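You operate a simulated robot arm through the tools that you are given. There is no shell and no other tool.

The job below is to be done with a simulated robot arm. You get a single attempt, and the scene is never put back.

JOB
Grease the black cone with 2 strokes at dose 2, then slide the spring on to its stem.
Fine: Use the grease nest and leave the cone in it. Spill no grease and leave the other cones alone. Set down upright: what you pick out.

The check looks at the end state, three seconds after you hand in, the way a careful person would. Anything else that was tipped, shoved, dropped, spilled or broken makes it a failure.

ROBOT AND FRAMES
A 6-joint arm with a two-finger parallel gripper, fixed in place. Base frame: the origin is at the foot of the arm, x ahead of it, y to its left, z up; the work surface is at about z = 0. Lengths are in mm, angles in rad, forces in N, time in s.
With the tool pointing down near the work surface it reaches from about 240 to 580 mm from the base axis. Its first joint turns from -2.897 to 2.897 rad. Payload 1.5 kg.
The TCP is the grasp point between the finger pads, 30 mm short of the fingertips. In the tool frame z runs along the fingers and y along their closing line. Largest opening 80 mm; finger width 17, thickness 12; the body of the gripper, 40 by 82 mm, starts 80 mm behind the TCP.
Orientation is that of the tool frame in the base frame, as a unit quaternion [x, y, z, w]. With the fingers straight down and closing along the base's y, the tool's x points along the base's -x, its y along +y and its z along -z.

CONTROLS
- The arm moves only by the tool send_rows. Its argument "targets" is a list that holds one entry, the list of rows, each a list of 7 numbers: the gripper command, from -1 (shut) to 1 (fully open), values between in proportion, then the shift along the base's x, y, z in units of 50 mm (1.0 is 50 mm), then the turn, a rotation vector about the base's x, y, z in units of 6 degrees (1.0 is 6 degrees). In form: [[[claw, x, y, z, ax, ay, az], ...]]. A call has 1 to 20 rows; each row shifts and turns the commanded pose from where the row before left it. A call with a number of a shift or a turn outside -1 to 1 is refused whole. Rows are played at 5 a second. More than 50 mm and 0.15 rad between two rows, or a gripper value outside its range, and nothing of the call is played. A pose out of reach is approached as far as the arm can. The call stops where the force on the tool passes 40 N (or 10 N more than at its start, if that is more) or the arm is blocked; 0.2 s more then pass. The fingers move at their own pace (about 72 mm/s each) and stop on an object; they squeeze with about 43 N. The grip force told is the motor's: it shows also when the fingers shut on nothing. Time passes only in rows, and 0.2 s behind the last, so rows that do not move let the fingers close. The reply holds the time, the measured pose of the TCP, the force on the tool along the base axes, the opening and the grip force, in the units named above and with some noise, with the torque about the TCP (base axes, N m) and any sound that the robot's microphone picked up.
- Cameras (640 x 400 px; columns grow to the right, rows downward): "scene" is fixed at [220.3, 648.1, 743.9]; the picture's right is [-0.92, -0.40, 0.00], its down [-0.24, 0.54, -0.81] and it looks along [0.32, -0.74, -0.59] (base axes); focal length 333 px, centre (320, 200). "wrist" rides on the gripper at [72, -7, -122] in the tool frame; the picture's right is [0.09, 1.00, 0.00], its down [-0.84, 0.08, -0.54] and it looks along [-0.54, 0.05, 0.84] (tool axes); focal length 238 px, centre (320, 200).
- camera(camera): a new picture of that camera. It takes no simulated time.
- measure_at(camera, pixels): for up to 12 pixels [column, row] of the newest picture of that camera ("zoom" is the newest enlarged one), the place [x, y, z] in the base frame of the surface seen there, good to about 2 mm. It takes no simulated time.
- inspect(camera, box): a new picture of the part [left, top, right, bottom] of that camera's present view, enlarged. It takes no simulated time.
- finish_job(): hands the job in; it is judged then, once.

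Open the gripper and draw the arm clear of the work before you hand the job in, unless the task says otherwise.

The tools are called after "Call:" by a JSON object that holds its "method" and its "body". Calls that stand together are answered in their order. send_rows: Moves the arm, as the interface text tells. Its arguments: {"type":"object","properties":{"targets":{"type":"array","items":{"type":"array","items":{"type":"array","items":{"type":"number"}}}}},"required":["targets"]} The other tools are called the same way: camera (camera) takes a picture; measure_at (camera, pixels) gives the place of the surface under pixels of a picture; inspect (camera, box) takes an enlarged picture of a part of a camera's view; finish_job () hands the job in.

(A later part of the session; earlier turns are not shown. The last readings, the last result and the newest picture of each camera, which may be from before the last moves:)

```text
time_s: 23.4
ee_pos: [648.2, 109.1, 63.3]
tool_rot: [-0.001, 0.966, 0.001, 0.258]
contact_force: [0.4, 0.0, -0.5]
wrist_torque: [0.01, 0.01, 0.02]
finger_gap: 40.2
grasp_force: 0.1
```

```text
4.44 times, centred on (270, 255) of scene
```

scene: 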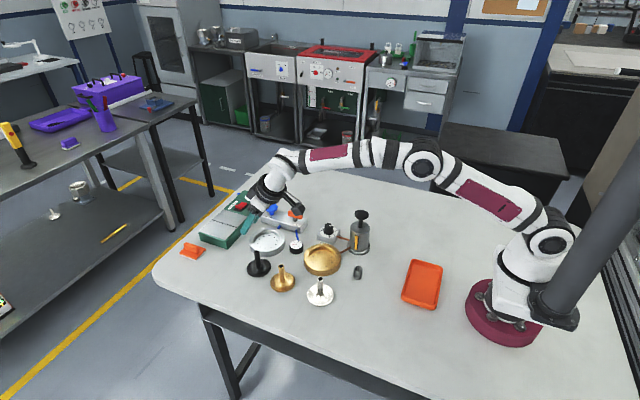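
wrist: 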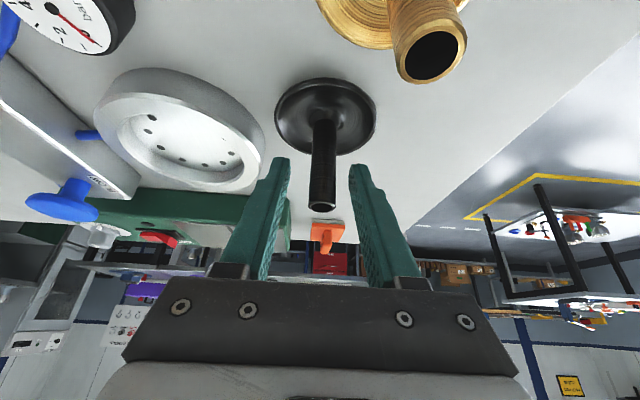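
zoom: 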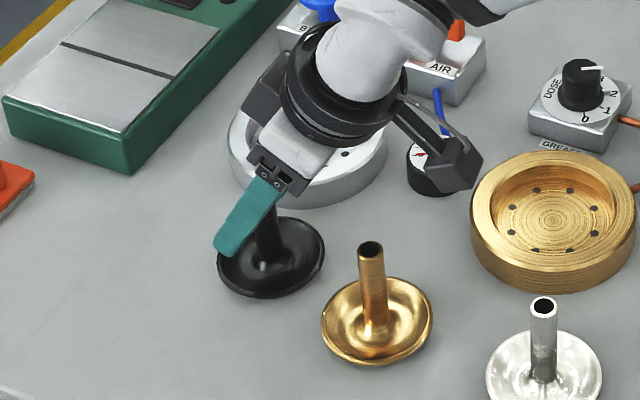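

The stem is between the pads, top rim at (322,205), about 1.5 mm toward +y. I'll nudge y and close.

Call:
{"method": "send_rows", "body": {"targets": [[[0, 0, 0.03, 0, 0, 0, 0], [-0.3, 0, 0, 0, 0, 0, 0], [-1, 0, 0, 0, 0, 0, 0], [-1, 0, 0, 0, 0, 0, 0], [-1, 0, 0, 0, 0, 0, 0]]]}}

Call:
{"method": "camera", "body": {"camera": "wrist"}}

```text
time_s: 24.6
ee_pos: [648.1, 109.6, 62.7]
tool_rot: [-0.001, 0.966, 0.001, 0.259]
contact_force: [-1.5, -1.0, 1.5]
wrist_torque: [-0.15, -0.02, 0.0]
finger_gap: 14.9
grasp_force: 31.0
```

```text
taken
```

wrist: 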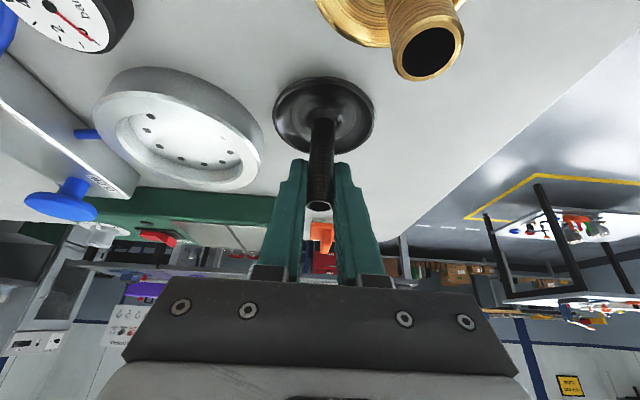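

The stem is held (gap 14.9 mm). I'll lift straight up 20 mm first and check for slipping or tilting.

Call:
{"method": "send_rows", "body": {"targets": [[[-1, 0, 0, 0.2, 0, 0, 0], [-1, 0, 0, 0.3, 0, 0, 0], [-1, 0, 0, 0.3, 0, 0, 0], [-1, 0, 0, 0, 0, 0, 0]]]}}

Call:
{"method": "inspect", "body": {"camera": "scene", "box": [220, 200, 320, 290]}}

```text
time_s: 25.6
ee_pos: [649.4, 112.2, 103.4]
tool_rot: [0.0, 0.966, 0.001, 0.259]
contact_force: [-0.1, 0.1, -0.1]
wrist_torque: [0.01, -0.03, 0.04]
finger_gap: 0.0
grasp_force: 20.8
```

```text
4.44 times, centred on (270, 245) of scene
```

zoom: 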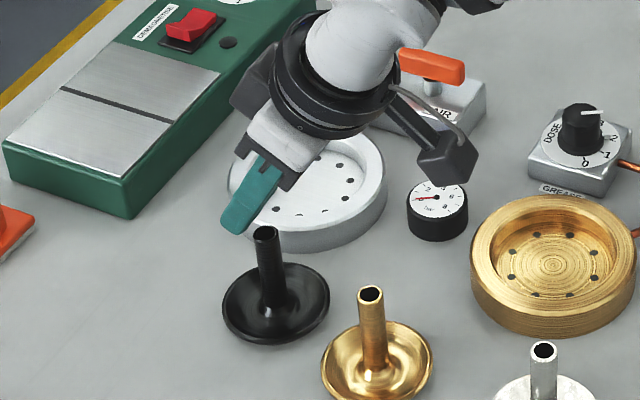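

The gap went to 0: the stem slipped out of the pads, and the cone still stands upright at scene zoom (275,290). I'll look at where it stands now to see why.

Call:
{"method": "camera", "body": {"camera": "wrist"}}

Call:
{"method": "inspect", "body": {"camera": "scene", "box": [242, 238, 274, 282]}}

Call:
{"method": "measure_at", "body": {"camera": "zoom", "pixels": [[316, 140], [316, 180], [316, 230], [335, 220], [320, 285], [380, 220], [260, 260]]}}

```text
taken
```

wrist: 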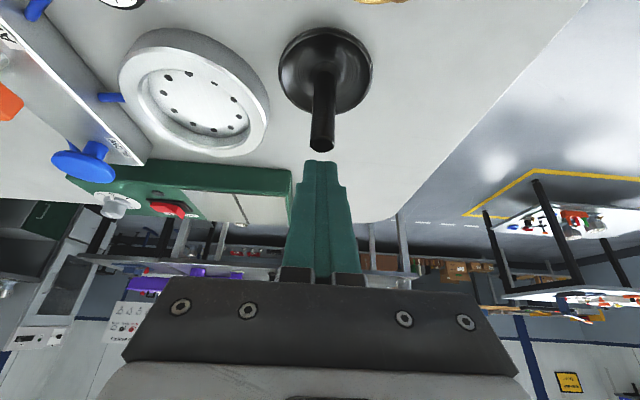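

```text
9.09 times, centred on (258, 260) of scene
```

zoom: 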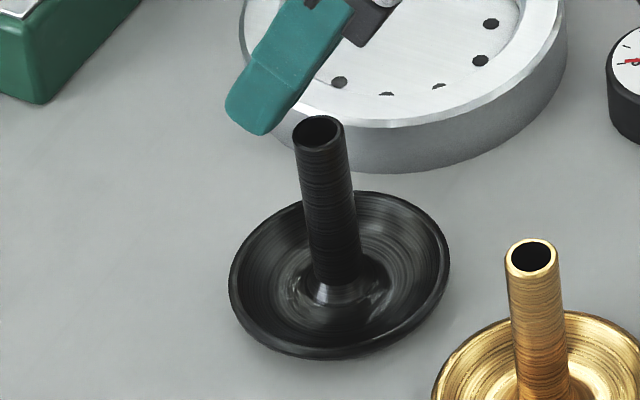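

```text
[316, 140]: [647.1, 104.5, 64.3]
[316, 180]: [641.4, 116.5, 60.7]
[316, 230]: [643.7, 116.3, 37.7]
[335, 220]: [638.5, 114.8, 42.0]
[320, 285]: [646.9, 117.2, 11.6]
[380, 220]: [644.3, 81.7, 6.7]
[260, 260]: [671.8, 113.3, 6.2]
```

The cone has been squeezed ~4 mm toward the base, so the stem sat on the near edge of the pads. I'll measure the stem precisely from the wrist camera.

Call:
{"method": "inspect", "body": {"camera": "wrist", "box": [270, 20, 380, 165]}}

Call:
{"method": "measure_at", "body": {"camera": "zoom", "pixels": [[326, 350], [326, 330], [326, 310], [326, 290], [326, 250], [326, 220], [300, 310], [350, 310], [326, 190], [326, 60], [200, 130], [450, 130]]}}

```text
2.76 times, centred on (325, 92) of wrist
```

zoom: 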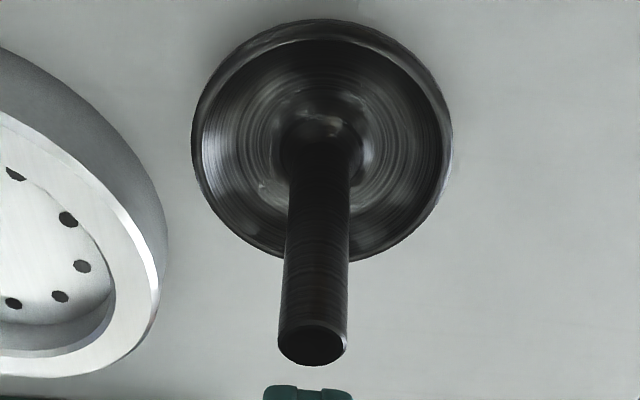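

```text
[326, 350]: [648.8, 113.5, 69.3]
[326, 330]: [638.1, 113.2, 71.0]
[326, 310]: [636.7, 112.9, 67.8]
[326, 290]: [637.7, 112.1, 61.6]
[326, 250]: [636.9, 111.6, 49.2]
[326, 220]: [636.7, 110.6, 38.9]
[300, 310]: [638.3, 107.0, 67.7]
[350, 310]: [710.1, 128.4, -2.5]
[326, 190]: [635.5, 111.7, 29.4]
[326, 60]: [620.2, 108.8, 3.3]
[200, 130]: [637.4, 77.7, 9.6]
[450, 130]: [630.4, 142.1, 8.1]
```

Stem now has its axis near (644.8,110), top z≈72. I'll look closely at the finger shape to understand the contact.

Call:
{"method": "inspect", "body": {"camera": "scene", "box": [245, 215, 295, 265]}}

Call:
{"method": "inspect", "body": {"camera": "wrist", "box": [260, 140, 380, 290]}}

```text
8.00 times, centred on (270, 240) of scene
```

zoom: 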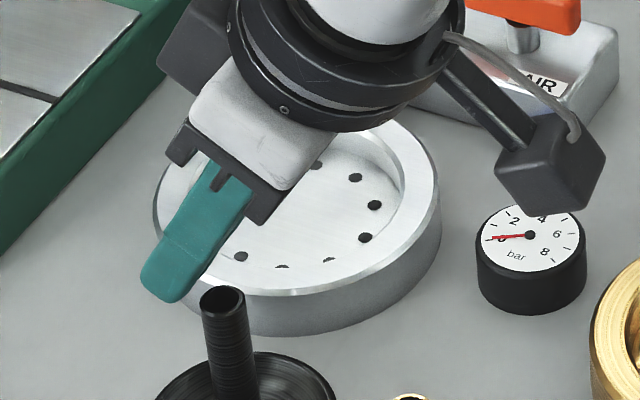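

```text
2.67 times, centred on (320, 215) of wrist
```

zoom: 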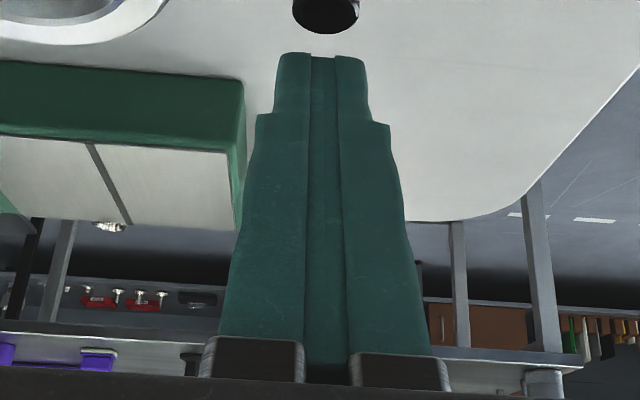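

The stem had crossed the pads diagonally at 30° tilt. I'll back up a little, reduce the tilt to 20° for a longer contact, re-centre on the stem and check reach.

Call:
{"method": "send_rows", "body": {"targets": [[[-1, 0, 0, 0.5, 0, 0, 0], [0, 0, 0, 0.2, 0, 0, 0], [0, -0.035, 0, 0, 0, 0.8335, 0], [0, -0.035, 0, 0, 0, 0.8335, 0], [0, 0, 0, 0, 0, 0, 0], [0, 0, 0, 0, 0, 0, 0]]]}}

Call:
{"method": "camera", "body": {"camera": "wrist"}}

Call:
{"method": "camera", "body": {"camera": "scene"}}

```text
time_s: 27.0
ee_pos: [644.4, 111.4, 138.4]
tool_rot: [0.0, 0.985, 0.002, 0.174]
contact_force: [-0.7, -0.6, 0.2]
wrist_torque: [0.01, 0.03, 0.01]
finger_gap: 40.0
grasp_force: 0.0
```

```text
taken
```

wrist: 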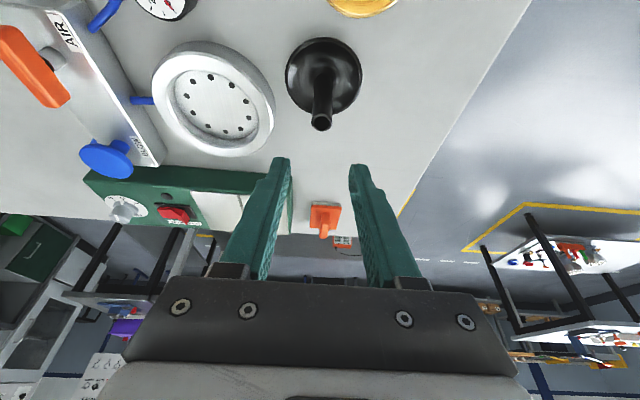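

```text
taken
```

scene: 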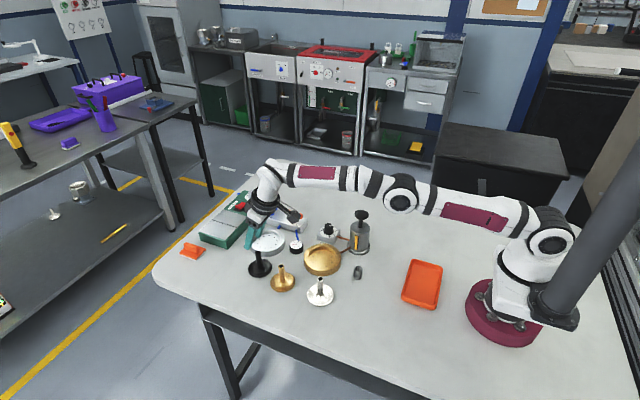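

The arm reaches this pose at 20° tilt. I'll zoom on the stem top to work out the remaining offset.

Call:
{"method": "inspect", "body": {"camera": "wrist", "box": [280, 30, 370, 140]}}

Call:
{"method": "measure_at", "body": {"camera": "zoom", "pixels": [[318, 290], [318, 270], [318, 250], [318, 230], [318, 210], [300, 290], [336, 290], [318, 320], [318, 340], [220, 150], [420, 150]]}}

```text
3.64 times, centred on (325, 85) of wrist
```

zoom: 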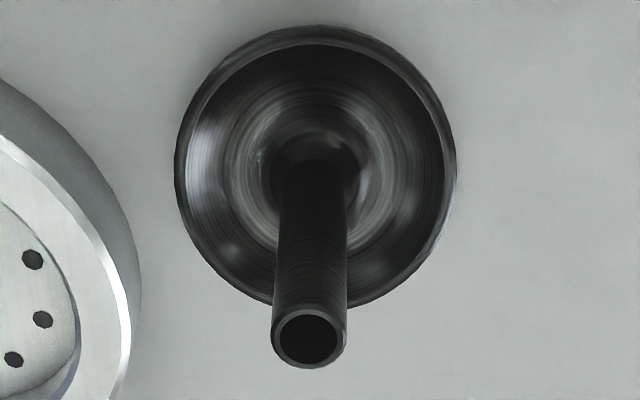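

```text
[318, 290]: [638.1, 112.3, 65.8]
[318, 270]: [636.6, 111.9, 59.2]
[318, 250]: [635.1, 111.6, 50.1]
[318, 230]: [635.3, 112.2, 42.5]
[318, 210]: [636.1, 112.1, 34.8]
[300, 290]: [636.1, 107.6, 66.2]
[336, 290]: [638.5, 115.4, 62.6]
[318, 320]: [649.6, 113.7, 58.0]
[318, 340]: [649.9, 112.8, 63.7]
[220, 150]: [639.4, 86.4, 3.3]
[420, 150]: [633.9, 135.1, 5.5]
```

The stem axis is at ≈(644,110.2). I lower to TCP z≈52 around the stem for a longer overlap, then check before closing.

Call:
{"method": "send_rows", "body": {"targets": [[[0, 0, -0.02, -0.4, 0, 0, 0], [0, 0, 0, -0.4, 0, 0, 0], [0, 0, 0, -0.4, 0, 0, 0], [0, 0, 0, -0.3, 0, 0, 0], [0, 0, 0, -0.22, 0, 0, 0], [0, 0, 0, 0, 0, 0, 0], [0, 0, 0, 0, 0, 0, 0]]]}}

Call:
{"method": "camera", "body": {"camera": "wrist"}}

Call:
{"method": "inspect", "body": {"camera": "scene", "box": [235, 215, 300, 285]}}

```text
time_s: 28.6
ee_pos: [644.5, 108.5, 51.8]
tool_rot: [0.0, 0.985, 0.0, 0.173]
contact_force: [0.0, 1.4, 0.7]
wrist_torque: [0.0, 0.0, -0.04]
finger_gap: 40.0
grasp_force: 0.1
```

```text
taken
```

wrist: 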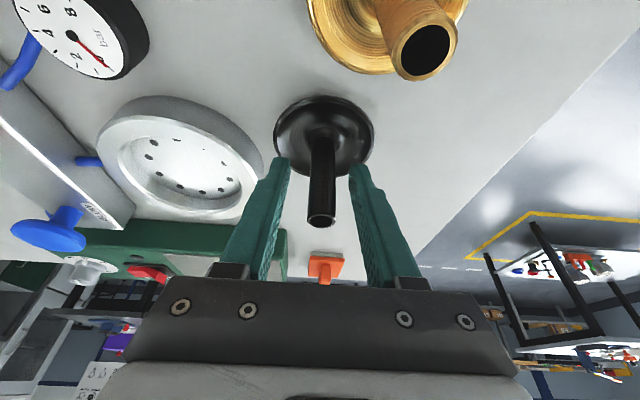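

```text
5.71 times, centred on (268, 250) of scene
```

zoom: 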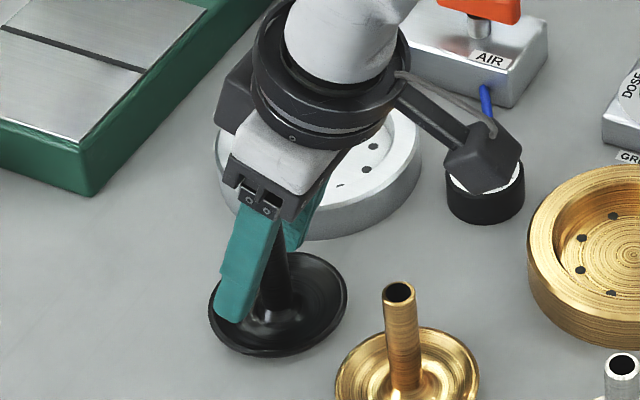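

The stem looks to be toward the base side of the finger. I'll measure points on the near finger's two edges and compare with the stem's axis.

Call:
{"method": "measure_at", "body": {"camera": "zoom", "pixels": [[230, 250], [245, 250], [260, 250], [268, 250], [225, 282], [240, 282], [255, 282], [228, 305], [240, 305], [280, 300], [275, 280], [283, 265]]}}

Call:
{"method": "inspect", "body": {"camera": "wrist", "box": [260, 90, 390, 260]}}

Call:
{"method": "measure_at", "body": {"camera": "zoom", "pixels": [[320, 300], [320, 280], [320, 260], [320, 240], [320, 220], [250, 200], [260, 180], [400, 200], [410, 220], [240, 250], [425, 260], [318, 318]]}}

```text
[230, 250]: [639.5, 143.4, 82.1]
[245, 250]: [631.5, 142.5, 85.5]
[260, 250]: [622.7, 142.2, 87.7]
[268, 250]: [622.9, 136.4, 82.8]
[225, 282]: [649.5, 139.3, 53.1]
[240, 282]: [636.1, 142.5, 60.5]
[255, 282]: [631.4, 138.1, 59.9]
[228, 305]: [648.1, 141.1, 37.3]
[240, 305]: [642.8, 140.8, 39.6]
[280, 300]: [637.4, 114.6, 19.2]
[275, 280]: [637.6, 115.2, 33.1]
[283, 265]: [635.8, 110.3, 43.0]
```

```text
2.35 times, centred on (325, 175) of wrist
```

zoom: 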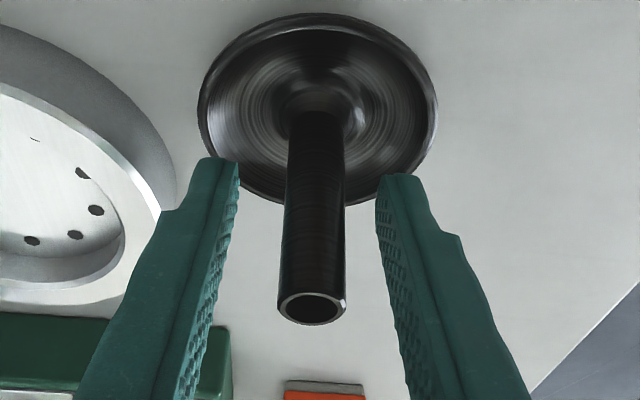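

```text
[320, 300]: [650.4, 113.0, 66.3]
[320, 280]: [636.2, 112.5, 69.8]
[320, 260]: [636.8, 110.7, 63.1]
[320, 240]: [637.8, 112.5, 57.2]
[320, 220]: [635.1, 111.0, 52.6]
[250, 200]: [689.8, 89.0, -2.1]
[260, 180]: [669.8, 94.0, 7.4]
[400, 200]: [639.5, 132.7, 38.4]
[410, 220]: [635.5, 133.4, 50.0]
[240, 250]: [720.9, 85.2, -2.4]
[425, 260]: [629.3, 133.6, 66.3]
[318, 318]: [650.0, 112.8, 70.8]
```

Finger and stem measurements agree: the pads are centred on the stem in x (both ≈644). I'll close now, hold longer, and lift in very small steps.

Call:
{"method": "send_rows", "body": {"targets": [[[0, 0, 0.02, 0, 0, 0, 0], [-0.4, 0, 0, 0, 0, 0, 0], [-1, 0, 0, 0, 0, 0, 0], [-1, 0, 0, 0, 0, 0, 0], [-1, 0, 0, 0, 0, 0, 0], [-1, 0, 0, 0, 0, 0, 0], [-1, 0, 0, 0, 0, 0, 0]]]}}

Call:
{"method": "inspect", "body": {"camera": "wrist", "box": [260, 90, 390, 260]}}

```text
time_s: 30.2
ee_pos: [645.4, 111.1, 51.8]
tool_rot: [0.0, 0.985, 0.001, 0.174]
contact_force: [1.4, 0.2, 0.5]
wrist_torque: [0.05, -0.02, 0.03]
finger_gap: 14.6
grasp_force: 31.1
```

```text
2.35 times, centred on (325, 175) of wrist
```

zoom: 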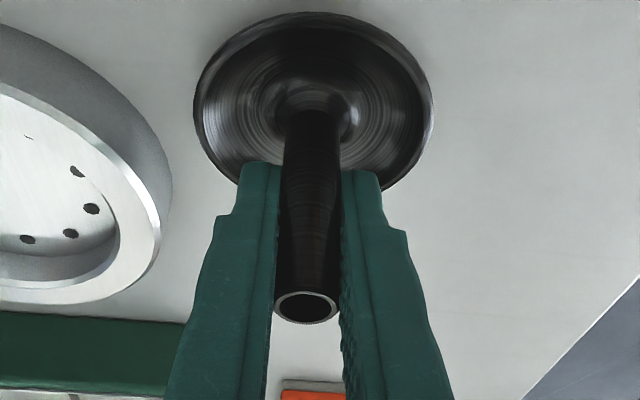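

Held at 14.6 mm, 31 N. I'll lift only 4 mm, slowly, and look.

Call:
{"method": "send_rows", "body": {"targets": [[[-1, 0, 0, 0.02, 0, 0, 0], [-1, 0, 0, 0.02, 0, 0, 0], [-1, 0, 0, 0.02, 0, 0, 0], [-1, 0, 0, 0.02, 0, 0, 0], [-1, 0, 0, 0, 0, 0, 0]]]}}

Call:
{"method": "inspect", "body": {"camera": "wrist", "box": [260, 90, 390, 260]}}

Call:
{"method": "inspect", "body": {"camera": "scene", "box": [235, 215, 300, 285]}}

```text
time_s: 31.4
ee_pos: [645.6, 111.9, 55.7]
tool_rot: [-0.001, 0.985, 0.001, 0.174]
contact_force: [0.4, 0.2, -1.4]
wrist_torque: [-0.03, 0.01, -0.03]
finger_gap: 15.0
grasp_force: 30.9
```

```text
2.35 times, centred on (325, 175) of wrist
```

zoom: 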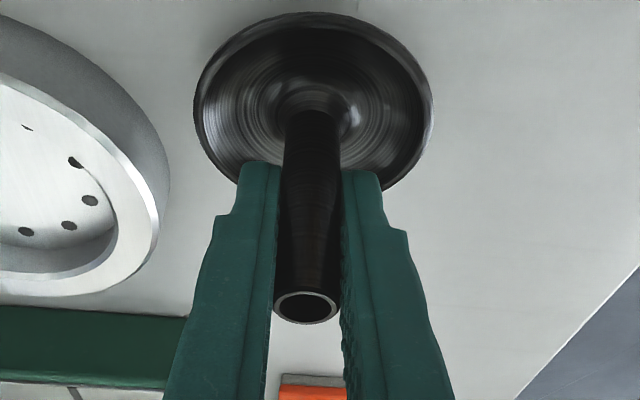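

```text
5.71 times, centred on (268, 250) of scene
```

zoom: 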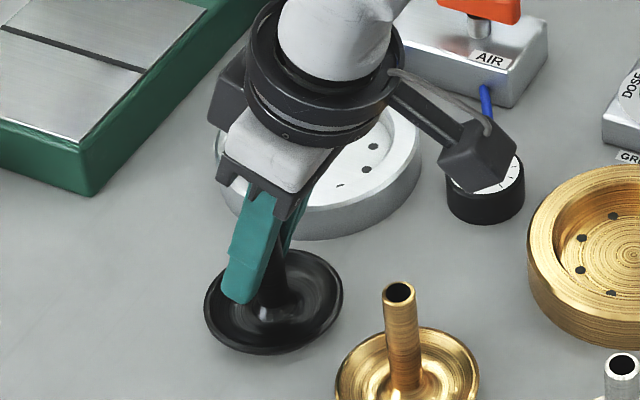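

The cone rises with the gripper this time. I'll continue lifting gently to about +30 mm and check.

Call:
{"method": "send_rows", "body": {"targets": [[[-1, 0, 0, 0.03, 0, 0, 0], [-1, 0, 0, 0.05, 0, 0, 0], [-1, 0, 0, 0.07, 0, 0, 0], [-1, 0, 0, 0.08, 0, 0, 0], [-1, 0, 0, 0.08, 0, 0, 0], [-1, 0, 0, 0.08, 0, 0, 0], [-1, 0, 0, 0.07, 0, 0, 0], [-1, 0, 0, 0.05, 0, 0, 0], [-1, 0, 0, 0.03, 0, 0, 0], [-1, 0, 0, 0, 0, 0, 0]]]}}

Call:
{"method": "inspect", "body": {"camera": "wrist", "box": [260, 90, 390, 260]}}

Call:
{"method": "inspect", "body": {"camera": "scene", "box": [235, 215, 300, 285]}}

```text
time_s: 33.6
ee_pos: [645.6, 111.6, 83.1]
tool_rot: [0.0, 0.985, 0.001, 0.174]
contact_force: [-0.7, 0.4, -1.7]
wrist_torque: [0.01, 0.02, 0.02]
finger_gap: 14.8
grasp_force: 31.0
```

```text
2.35 times, centred on (325, 175) of wrist
```

zoom: 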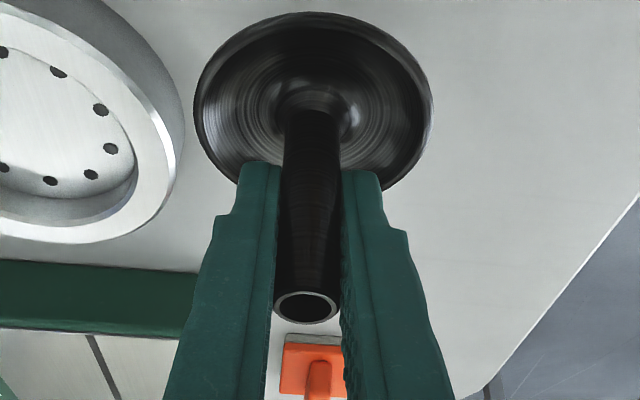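

```text
5.71 times, centred on (268, 250) of scene
```

zoom: 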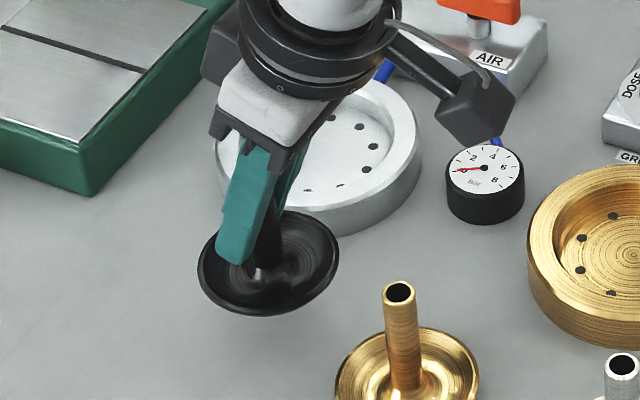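

The cone is held steadily and upright. I'll raise it to TCP z≈150 (cone underside ≈98, above every stem) with gentle ramps.

Call:
{"method": "send_rows", "body": {"targets": [[[-1, 0, 0, 0.08, 0, 0, 0], [-1, 0, 0, 0.14, 0, 0, 0], [-1, 0, 0, 0.2, 0, 0, 0], [-1, 0, 0, 0.2, 0, 0, 0], [-1, 0, 0, 0.2, 0, 0, 0], [-1, 0, 0, 0.2, 0, 0, 0], [-1, 0, 0, 0.18, 0, 0, 0], [-1, 0, 0, 0.12, 0, 0, 0], [-1, 0, 0, 0.06, 0, 0, 0], [-1, 0, 0, 0, 0, 0, 0]]]}}

Call:
{"method": "inspect", "body": {"camera": "wrist", "box": [260, 90, 390, 260]}}

```text
time_s: 35.8
ee_pos: [645.6, 111.2, 152.7]
tool_rot: [0.0, 0.985, 0.001, 0.174]
contact_force: [-0.6, -0.6, -1.0]
wrist_torque: [-0.01, 0.02, 0.02]
finger_gap: 14.9
grasp_force: 31.4
```

```text
2.35 times, centred on (325, 175) of wrist
```

zoom: 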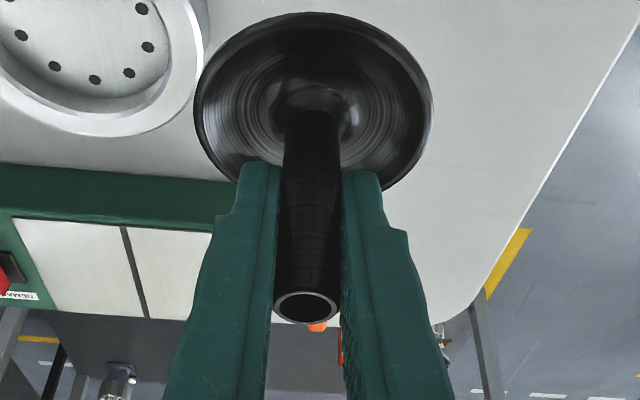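

Still held identically. Now I carry it gently sideways toward above the grease nest (490,7).

Call:
{"method": "send_rows", "body": {"targets": [[[-1, -0.093, -0.063, 0, 0, 0, 0], [-1, -0.155, -0.105, 0, 0, 0, 0], [-1, -0.217, -0.147, 0, 0, 0, 0], [-1, -0.248, -0.168, 0, 0, 0, 0], [-1, -0.248, -0.168, 0, 0, 0, 0], [-1, -0.248, -0.168, 0, 0, 0, 0], [-1, -0.248, -0.168, 0, 0, 0, 0], [-1, -0.248, -0.168, 0, 0, 0, 0], [-1, -0.248, -0.168, 0, 0, 0, 0], [-1, -0.248, -0.168, 0, 0, 0, 0], [-1, -0.248, -0.168, 0, 0, 0, 0], [-1, -0.217, -0.147, 0, 0, 0, 0], [-1, -0.186, -0.126, 0, 0, 0, 0], [-1, -0.155, -0.105, 0, 0, 0, 0], [-1, -0.093, -0.063, 0, 0, 0, 0], [-1, 0, 0, 0, 0, 0, 0], [-1, 0, 0, 0, 0, 0, 0]]]}}

Call:
{"method": "camera", "body": {"camera": "wrist"}}

Call:
{"method": "inspect", "body": {"camera": "scene", "box": [280, 190, 380, 290]}}

```text
time_s: 39.4
ee_pos: [492.0, 7.1, 151.7]
tool_rot: [-0.001, 0.985, 0.001, 0.174]
contact_force: [-0.6, 0.4, -1.0]
wrist_torque: [0.01, -0.01, 0.0]
finger_gap: 14.7
grasp_force: 31.0
```

```text
taken
```

wrist: 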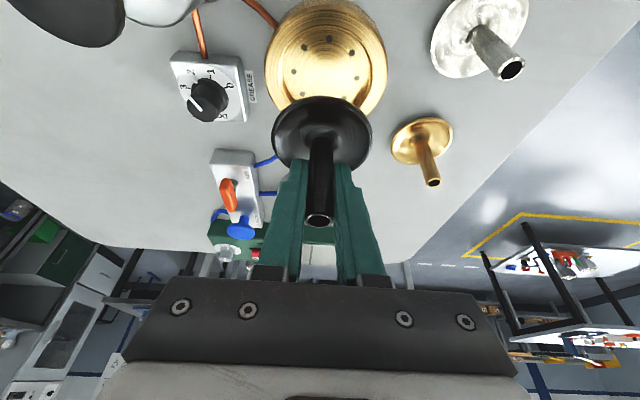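

```text
4.00 times, centred on (330, 240) of scene
```

zoom: 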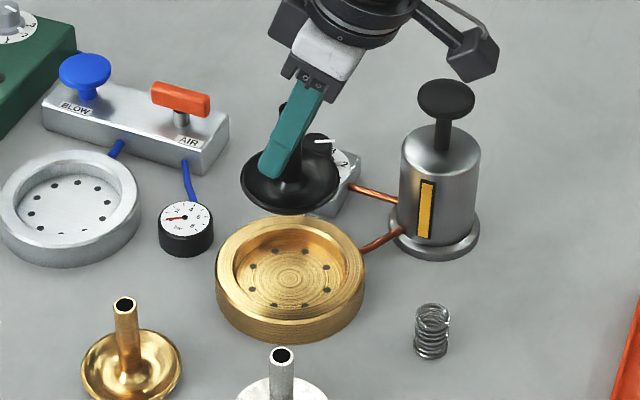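

Cone hovers over the nest area; I'll measure the eight nest holes (their mean is the nest centre) plus cone rim points.

Call:
{"method": "inspect", "body": {"camera": "scene", "box": [297, 238, 347, 282]}}

Call:
{"method": "measure_at", "body": {"camera": "zoom", "pixels": [[291, 135], [359, 135], [407, 171], [409, 222], [359, 258], [288, 258], [238, 221], [240, 169], [324, 196]]}}

Call:
{"method": "inspect", "body": {"camera": "wrist", "box": [250, 0, 400, 180]}}

Call:
{"method": "measure_at", "body": {"camera": "zoom", "pixels": [[313, 82], [361, 90], [393, 118], [268, 93], [240, 122], [233, 158], [390, 155], [200, 130], [439, 130], [315, 255], [230, 270], [415, 270]]}}

```text
9.09 times, centred on (322, 260) of scene
```

zoom: 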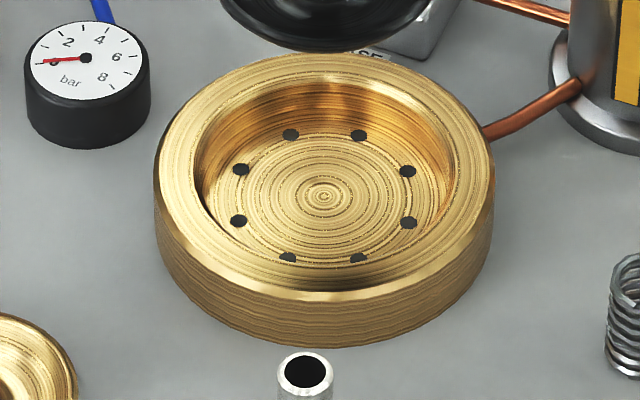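

```text
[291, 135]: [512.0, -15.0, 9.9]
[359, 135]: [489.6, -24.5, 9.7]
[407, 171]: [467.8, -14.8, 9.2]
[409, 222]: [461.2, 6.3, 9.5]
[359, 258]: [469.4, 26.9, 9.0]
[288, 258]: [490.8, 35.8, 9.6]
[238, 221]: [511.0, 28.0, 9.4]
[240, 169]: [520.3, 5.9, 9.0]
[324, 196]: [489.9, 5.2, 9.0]
```

```text
2.22 times, centred on (325, 90) of wrist
```

zoom: 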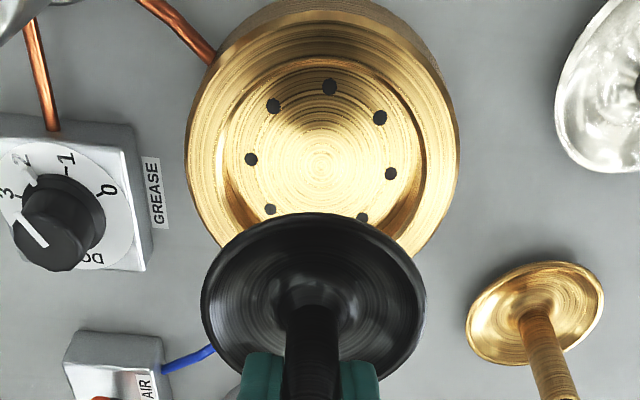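

```text
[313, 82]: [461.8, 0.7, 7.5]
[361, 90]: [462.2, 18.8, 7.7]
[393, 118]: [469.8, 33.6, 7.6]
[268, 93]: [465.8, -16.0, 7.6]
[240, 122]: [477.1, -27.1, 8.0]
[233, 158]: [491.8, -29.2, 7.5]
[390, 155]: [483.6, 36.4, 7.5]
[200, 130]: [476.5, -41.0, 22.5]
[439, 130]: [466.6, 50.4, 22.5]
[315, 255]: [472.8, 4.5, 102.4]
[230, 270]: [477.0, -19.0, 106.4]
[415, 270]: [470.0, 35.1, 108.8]
```

Nest centre = (490.3,6.1), floor z≈9.4, hole ring radius ≈30. Now I measure the held cone: stem and rim.

Call:
{"method": "inspect", "body": {"camera": "wrist", "box": [260, 90, 390, 260]}}

Call:
{"method": "measure_at", "body": {"camera": "zoom", "pixels": [[310, 290], [310, 250], [310, 210], [310, 170], [310, 140], [288, 170], [335, 170], [197, 100], [432, 100], [315, 20], [204, 130], [424, 130]]}}

Call:
{"method": "inspect", "body": {"camera": "scene", "box": [335, 205, 375, 245]}}

Call:
{"method": "inspect", "body": {"camera": "scene", "box": [300, 205, 345, 250]}}

```text
2.35 times, centred on (325, 175) of wrist
```

zoom: 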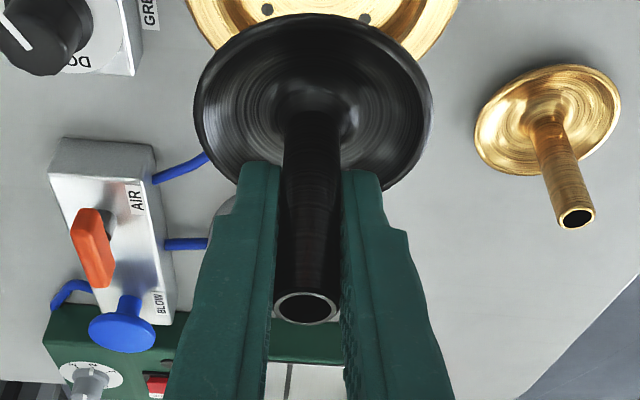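

```text
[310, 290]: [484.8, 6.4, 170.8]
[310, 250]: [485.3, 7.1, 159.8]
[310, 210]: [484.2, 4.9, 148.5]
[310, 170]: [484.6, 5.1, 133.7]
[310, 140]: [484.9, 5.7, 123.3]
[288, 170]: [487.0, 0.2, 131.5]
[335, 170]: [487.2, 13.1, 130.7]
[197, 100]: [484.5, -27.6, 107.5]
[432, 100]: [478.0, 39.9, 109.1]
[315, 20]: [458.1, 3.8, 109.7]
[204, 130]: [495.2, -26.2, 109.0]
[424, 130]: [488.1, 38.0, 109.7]
```

```text
10.00 times, centred on (355, 225) of scene
```

zoom: 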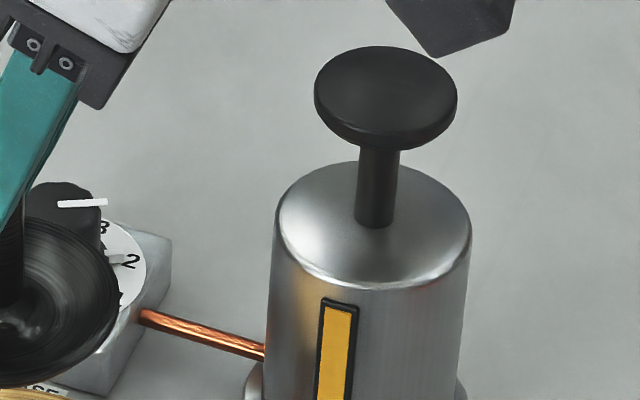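

```text
8.89 times, centred on (322, 228) of scene
```

zoom: 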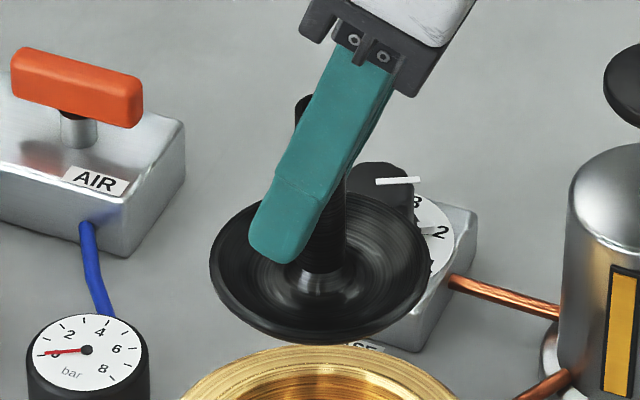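

Held cone axis ≈(492.3,6.4), upright; nest centre (490.3,6.1). I shift −2 mm in x and lower ~79 mm, leaving ~12 mm above the nest floor.

Call:
{"method": "send_rows", "body": {"targets": [[[-1, -0.04, -0.004, -0.06, 0, 0, 0], [-1, 0, 0, -0.14, 0, 0, 0], [-1, 0, 0, -0.2, 0, 0, 0], [-1, 0, 0, -0.2, 0, 0, 0], [-1, 0, 0, -0.2, 0, 0, 0], [-1, 0, 0, -0.2, 0, 0, 0], [-1, 0, 0, -0.2, 0, 0, 0], [-1, 0, 0, -0.16, 0, 0, 0], [-1, 0, 0, -0.12, 0, 0, 0], [-1, 0, 0, -0.08, 0, 0, 0], [-1, 0, 0, 0, 0, 0, 0], [-1, 0, 0, 0, 0, 0, 0]]]}}

Call:
{"method": "inspect", "body": {"camera": "wrist", "box": [230, 40, 410, 230]}}

Call:
{"method": "inspect", "body": {"camera": "scene", "box": [290, 220, 355, 285]}}

```text
time_s: 42.0
ee_pos: [487.9, 5.9, 75.0]
tool_rot: [0.0, 0.985, 0.002, 0.174]
contact_force: [-0.1, 0.0, -0.8]
wrist_torque: [0.0, 0.01, -0.03]
finger_gap: 14.8
grasp_force: 30.7
```

```text
2.11 times, centred on (320, 135) of wrist
```

zoom: 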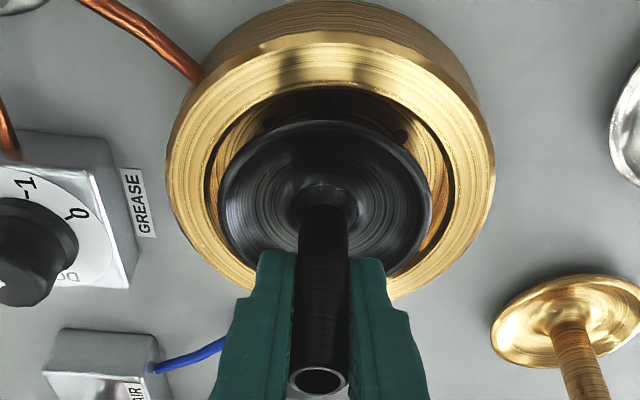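

```text
6.15 times, centred on (322, 252) of scene
```

zoom: 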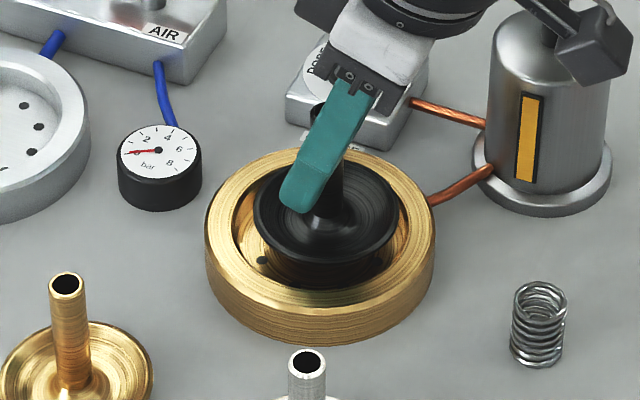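

The cone is just over the recess. I'll re-measure the stem and rim versus the nest before seating.

Call:
{"method": "measure_at", "body": {"camera": "zoom", "pixels": [[320, 130], [290, 130], [350, 130], [322, 122], [450, 80], [200, 80], [330, 90], [450, 330]]}}

Call:
{"method": "inspect", "body": {"camera": "wrist", "box": [270, 80, 375, 230]}}

Call:
{"method": "measure_at", "body": {"camera": "zoom", "pixels": [[320, 330], [320, 300], [320, 270], [320, 240], [320, 220], [290, 235], [345, 235], [180, 120], [460, 120], [200, 90], [440, 85], [330, 50]]}}

```text
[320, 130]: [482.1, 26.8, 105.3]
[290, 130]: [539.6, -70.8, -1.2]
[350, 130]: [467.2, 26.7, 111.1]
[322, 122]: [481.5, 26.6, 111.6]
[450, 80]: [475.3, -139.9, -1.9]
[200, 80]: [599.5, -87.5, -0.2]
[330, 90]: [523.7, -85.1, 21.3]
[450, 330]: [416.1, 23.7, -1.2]
```

```text
2.67 times, centred on (322, 155) of wrist
```

zoom: 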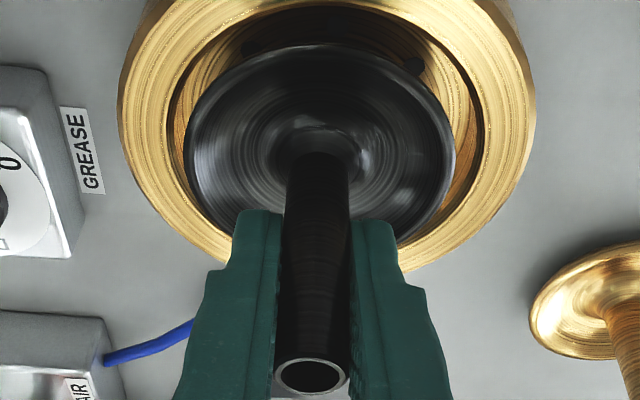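

```text
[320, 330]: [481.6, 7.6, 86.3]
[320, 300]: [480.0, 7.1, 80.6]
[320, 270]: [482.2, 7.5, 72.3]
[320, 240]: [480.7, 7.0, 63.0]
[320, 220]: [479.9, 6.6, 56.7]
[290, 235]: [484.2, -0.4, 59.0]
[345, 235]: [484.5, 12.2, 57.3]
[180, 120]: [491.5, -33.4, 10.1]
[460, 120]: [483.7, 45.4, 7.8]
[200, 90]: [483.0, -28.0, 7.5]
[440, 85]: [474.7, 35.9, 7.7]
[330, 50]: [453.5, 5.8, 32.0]
```

The stem now reads ≈488.4, i.e. ~2 mm short in x. I'll check with an enlarged scene view that shows the cone rim against the nest rim.

Call:
{"method": "inspect", "body": {"camera": "scene", "box": [297, 235, 347, 285]}}

```text
8.00 times, centred on (322, 260) of scene
```

zoom: 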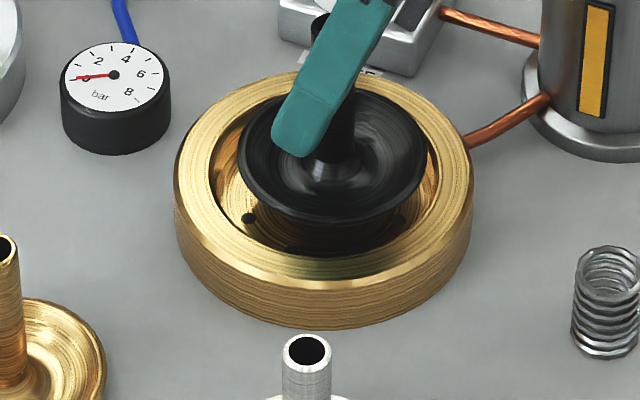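

Relative to the nest rim, the cone is off by about (−2.7,−1.5) mm. I shift by (+2.6,+1.2) and re-check.

Call:
{"method": "send_rows", "body": {"targets": [[[-1, 0.026, 0.012, 0, 0, 0, 0], [-1, 0.026, 0.012, 0, 0, 0, 0], [-1, 0, 0, 0, 0, 0, 0], [-1, 0, 0, 0, 0, 0, 0]]]}}

Call:
{"method": "inspect", "body": {"camera": "scene", "box": [297, 235, 347, 285]}}

Call:
{"method": "inspect", "body": {"camera": "wrist", "box": [270, 80, 375, 230]}}

```text
time_s: 43.0
ee_pos: [491.2, 8.6, 72.3]
tool_rot: [0.0, 0.985, 0.001, 0.174]
contact_force: [0.1, -0.2, -1.7]
wrist_torque: [0.01, -0.02, -0.05]
finger_gap: 15.1
grasp_force: 31.1
```

```text
8.00 times, centred on (322, 260) of scene
```

zoom: 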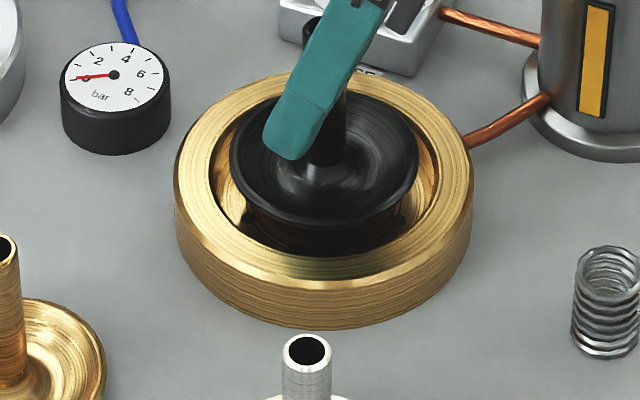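

```text
2.67 times, centred on (322, 155) of wrist
```

zoom: 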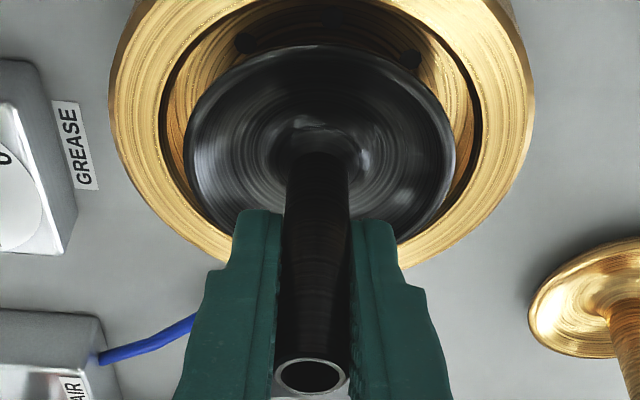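

Now both views show the cone concentric with the nest (centres at column 324 scene, 320 wrist). I lower ~10 mm slowly.

Call:
{"method": "send_rows", "body": {"targets": [[[-1, 0, 0, -0.04, 0, 0, 0], [-1, 0, 0, -0.05, 0, 0, 0], [-1, 0, 0, -0.05, 0, 0, 0], [-1, 0, 0, -0.04, 0, 0, 0], [-1, 0, 0, -0.03, 0, 0, 0], [-1, 0, 0, 0, 0, 0, 0]]]}}

Call:
{"method": "inspect", "body": {"camera": "scene", "box": [297, 235, 347, 285]}}

```text
time_s: 44.4
ee_pos: [490.0, 8.5, 63.2]
tool_rot: [0.0, 0.985, 0.001, 0.173]
contact_force: [-0.4, 0.6, -0.9]
wrist_torque: [-0.03, 0.02, 0.01]
finger_gap: 15.1
grasp_force: 31.1
```

```text
8.00 times, centred on (322, 260) of scene
```

zoom: 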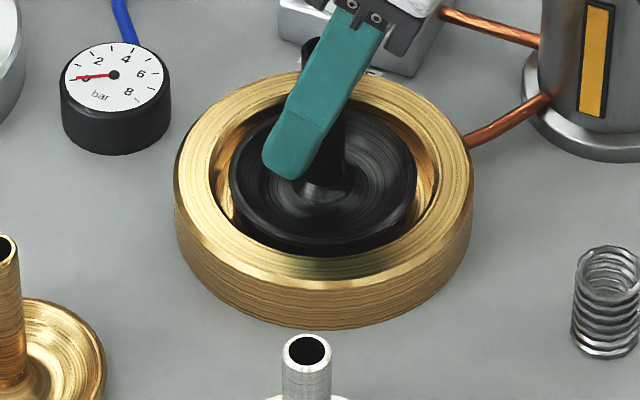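

Nearly seated; no contact force yet. I lower in 0.7 mm steps to feel the floor.

Call:
{"method": "send_rows", "body": {"targets": [[[-1, 0, 0, -0.014, 0, 0, 0], [-1, 0, 0, -0.014, 0, 0, 0], [-1, 0, 0, 0, 0, 0, 0]]]}}

Call:
{"method": "send_rows", "body": {"targets": [[[-1, 0, 0, -0.014, 0, 0, 0], [-1, 0, 0, 0, 0, 0, 0]]]}}

```text
time_s: 45.2
ee_pos: [491.7, 8.5, 62.9]
tool_rot: [0.0, 0.985, 0.001, 0.175]
contact_force: [1.8, -1.6, 5.2]
wrist_torque: [-0.21, -0.01, 0.01]
finger_gap: 14.8
grasp_force: 30.9
```

```text
time_s: 45.8
ee_pos: [492.4, 7.6, 62.2]
tool_rot: [0.0, 0.984, 0.001, 0.176]
contact_force: [-3.3, 2.6, 20.8]
wrist_torque: [-0.01, 0.01, 0.04]
finger_gap: 15.3
grasp_force: 31.5
```

Contact force rises to 21 N: the cone is on the nest floor. I back off 0.5 mm and open the fingers.

Call:
{"method": "send_rows", "body": {"targets": [[[-1, 0, 0, 0.012, 0, 0, 0], [-1, 0, 0, 0, 0, 0, 0], [-0.5, 0, 0, 0, 0, 0, 0], [-0.1, 0, 0, 0, 0, 0, 0], [0, 0, 0, 0, 0, 0, 0], [0, 0, 0, 0, 0, 0, 0]]]}}

Call:
{"method": "inspect", "body": {"camera": "scene", "box": [297, 235, 347, 285]}}

Call:
{"method": "inspect", "body": {"camera": "wrist", "box": [260, 70, 385, 240]}}

```text
time_s: 47.2
ee_pos: [491.8, 8.0, 62.6]
tool_rot: [0.0, 0.985, 0.001, 0.173]
contact_force: [-0.4, 0.1, -0.1]
wrist_torque: [0.0, -0.01, 0.0]
finger_gap: 39.9
grasp_force: 0.0
```

```text
8.00 times, centred on (322, 260) of scene
```

zoom: 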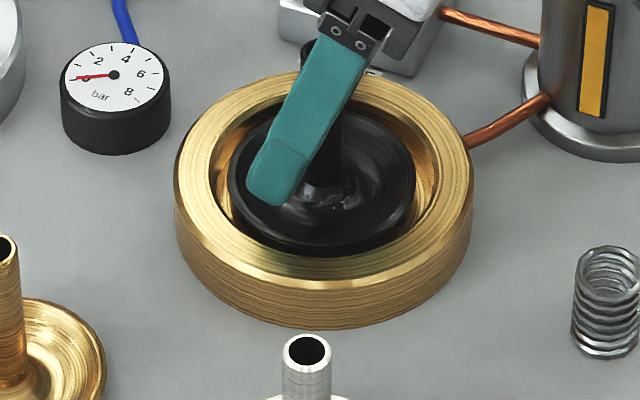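

```text
2.35 times, centred on (322, 155) of wrist
```

zoom: 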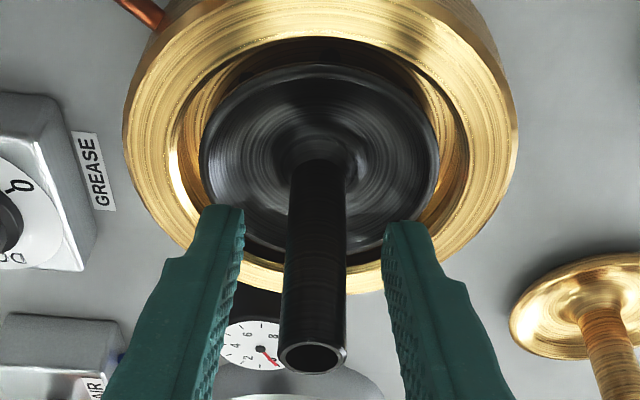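

The cone is seated upright and released. I rise straight up 90 mm, then untilt and move over the pump plunger (≈408.6,−92.8, top z≈138), closing the fingers.

Call:
{"method": "send_rows", "body": {"targets": [[[0, 0, 0, 0.2, 0, 0, 0], [0, 0, 0, 0.5, 0, 0, 0], [0, 0, 0, 0.6, 0, 0, 0], [0, 0, 0, 0.5, 0, 0, 0], [0, -0.332, -0.404, 0.252, 0, 0.8333, 0], [0, -0.332, -0.404, 0.252, 0, 0.8333, 0], [0, -0.332, -0.404, 0.252, 0, 0.8333, 0], [-1, -0.332, -0.404, 0.252, 0, 0.8333, 0], [-1, -0.332, -0.404, 0.252, 0, 0, 0], [-1, 0, 0, 0, 0, 0, 0], [-1, 0, 0, 0, 0, 0, 0]]]}}

Call:
{"method": "inspect", "body": {"camera": "scene", "box": [280, 180, 400, 290]}}

Call:
{"method": "camera", "body": {"camera": "wrist"}}

```text
time_s: 49.6
ee_pos: [410.0, -95.0, 216.2]
tool_rot: [0.001, 1.0, 0.001, -0.001]
contact_force: [-1.0, 0.2, -0.3]
wrist_torque: [-0.01, 0.03, -0.02]
finger_gap: 0.0
grasp_force: 21.5
```

```text
3.64 times, centred on (340, 235) of scene
```

zoom: 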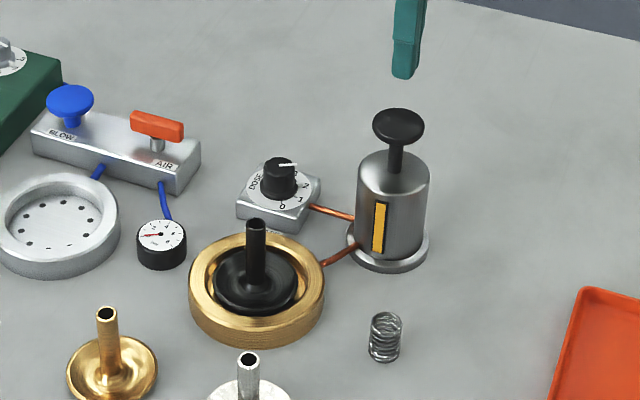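

```text
taken
```

wrist: 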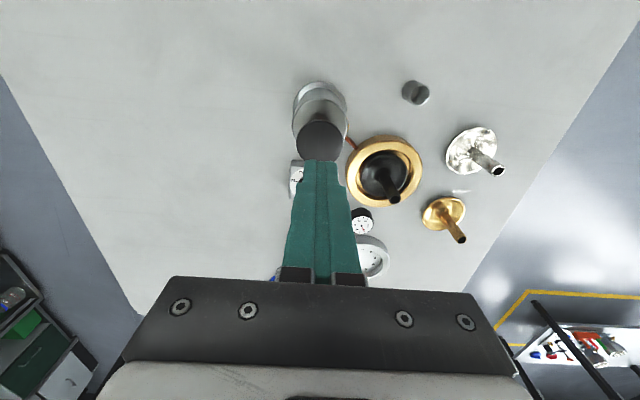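

The cone stands upright in the nest. Before pumping I'll check its centring closely.

Call:
{"method": "inspect", "body": {"camera": "scene", "box": [297, 232, 347, 282]}}

Call:
{"method": "inspect", "body": {"camera": "wrist", "box": [335, 125, 435, 220]}}

Call:
{"method": "measure_at", "body": {"camera": "zoom", "pixels": [[380, 300], [370, 270], [200, 200], [400, 200], [300, 100], [300, 290]]}}

```text
8.00 times, centred on (322, 257) of scene
```

zoom: 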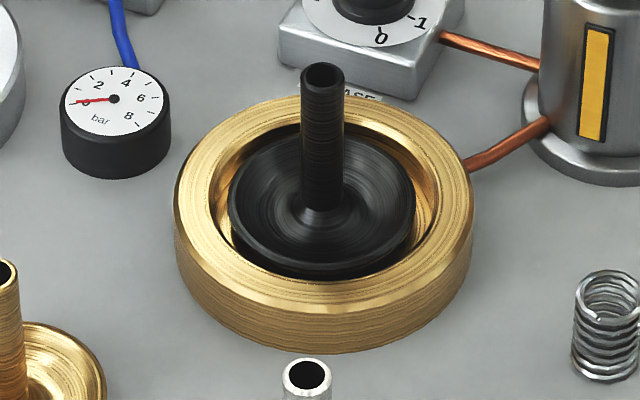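

```text
4.21 times, centred on (385, 172) of wrist
```

zoom: 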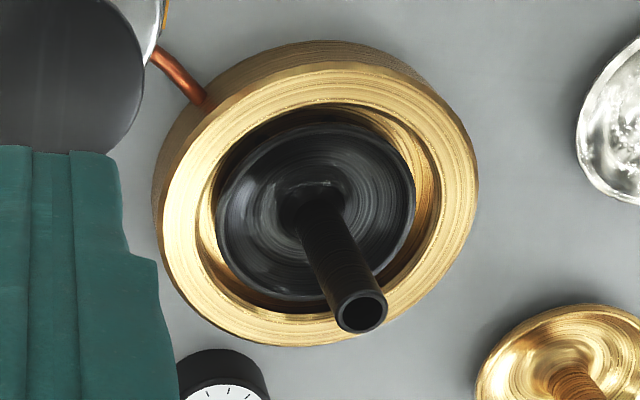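

```text
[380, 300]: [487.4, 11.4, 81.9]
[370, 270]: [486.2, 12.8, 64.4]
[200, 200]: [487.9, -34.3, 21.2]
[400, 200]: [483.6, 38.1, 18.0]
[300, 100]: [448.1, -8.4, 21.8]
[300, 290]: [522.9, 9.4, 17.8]
```

Cone is concentric in the nest (columns 228–416 vs recess 208–437). Now I measure the plunger top against the closed fingertips.

Call:
{"method": "inspect", "body": {"camera": "wrist", "box": [280, 75, 360, 175]}}

Call:
{"method": "measure_at", "body": {"camera": "zoom", "pixels": [[320, 220], [320, 250], [320, 290], [320, 320], [240, 270], [400, 270], [235, 250], [405, 250], [320, 190], [320, 150]]}}

Call:
{"method": "inspect", "body": {"camera": "scene", "box": [335, 175, 385, 225]}}

Call:
{"method": "measure_at", "body": {"camera": "zoom", "pixels": [[340, 265], [320, 280], [340, 280], [300, 275], [380, 275], [340, 300], [320, 60], [325, 100]]}}

```text
4.00 times, centred on (320, 125) of wrist
```

zoom: 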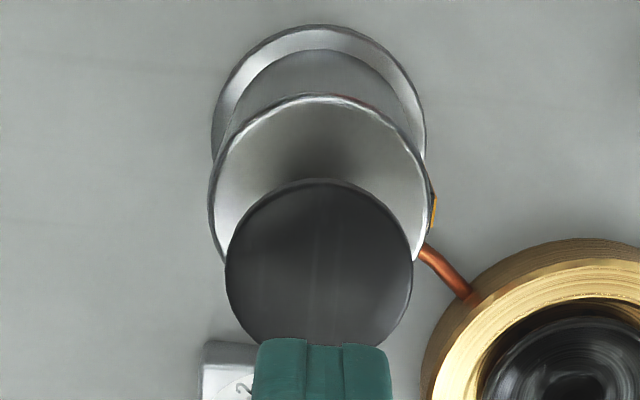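

```text
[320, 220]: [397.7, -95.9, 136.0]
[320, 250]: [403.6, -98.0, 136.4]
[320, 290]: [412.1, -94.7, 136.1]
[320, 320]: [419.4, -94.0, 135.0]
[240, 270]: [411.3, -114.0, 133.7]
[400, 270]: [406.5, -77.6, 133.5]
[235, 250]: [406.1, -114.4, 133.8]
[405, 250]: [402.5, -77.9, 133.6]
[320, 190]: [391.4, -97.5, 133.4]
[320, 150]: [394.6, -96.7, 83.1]
```

```text
8.00 times, centred on (360, 200) of scene
```

zoom: 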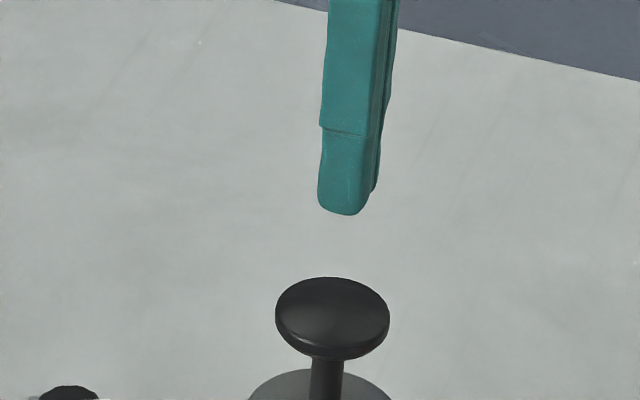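

```text
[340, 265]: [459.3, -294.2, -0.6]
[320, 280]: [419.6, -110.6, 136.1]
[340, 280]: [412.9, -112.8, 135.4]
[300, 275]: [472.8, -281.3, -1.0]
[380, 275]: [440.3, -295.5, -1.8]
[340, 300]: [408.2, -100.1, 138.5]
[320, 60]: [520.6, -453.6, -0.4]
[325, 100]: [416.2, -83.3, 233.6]
```

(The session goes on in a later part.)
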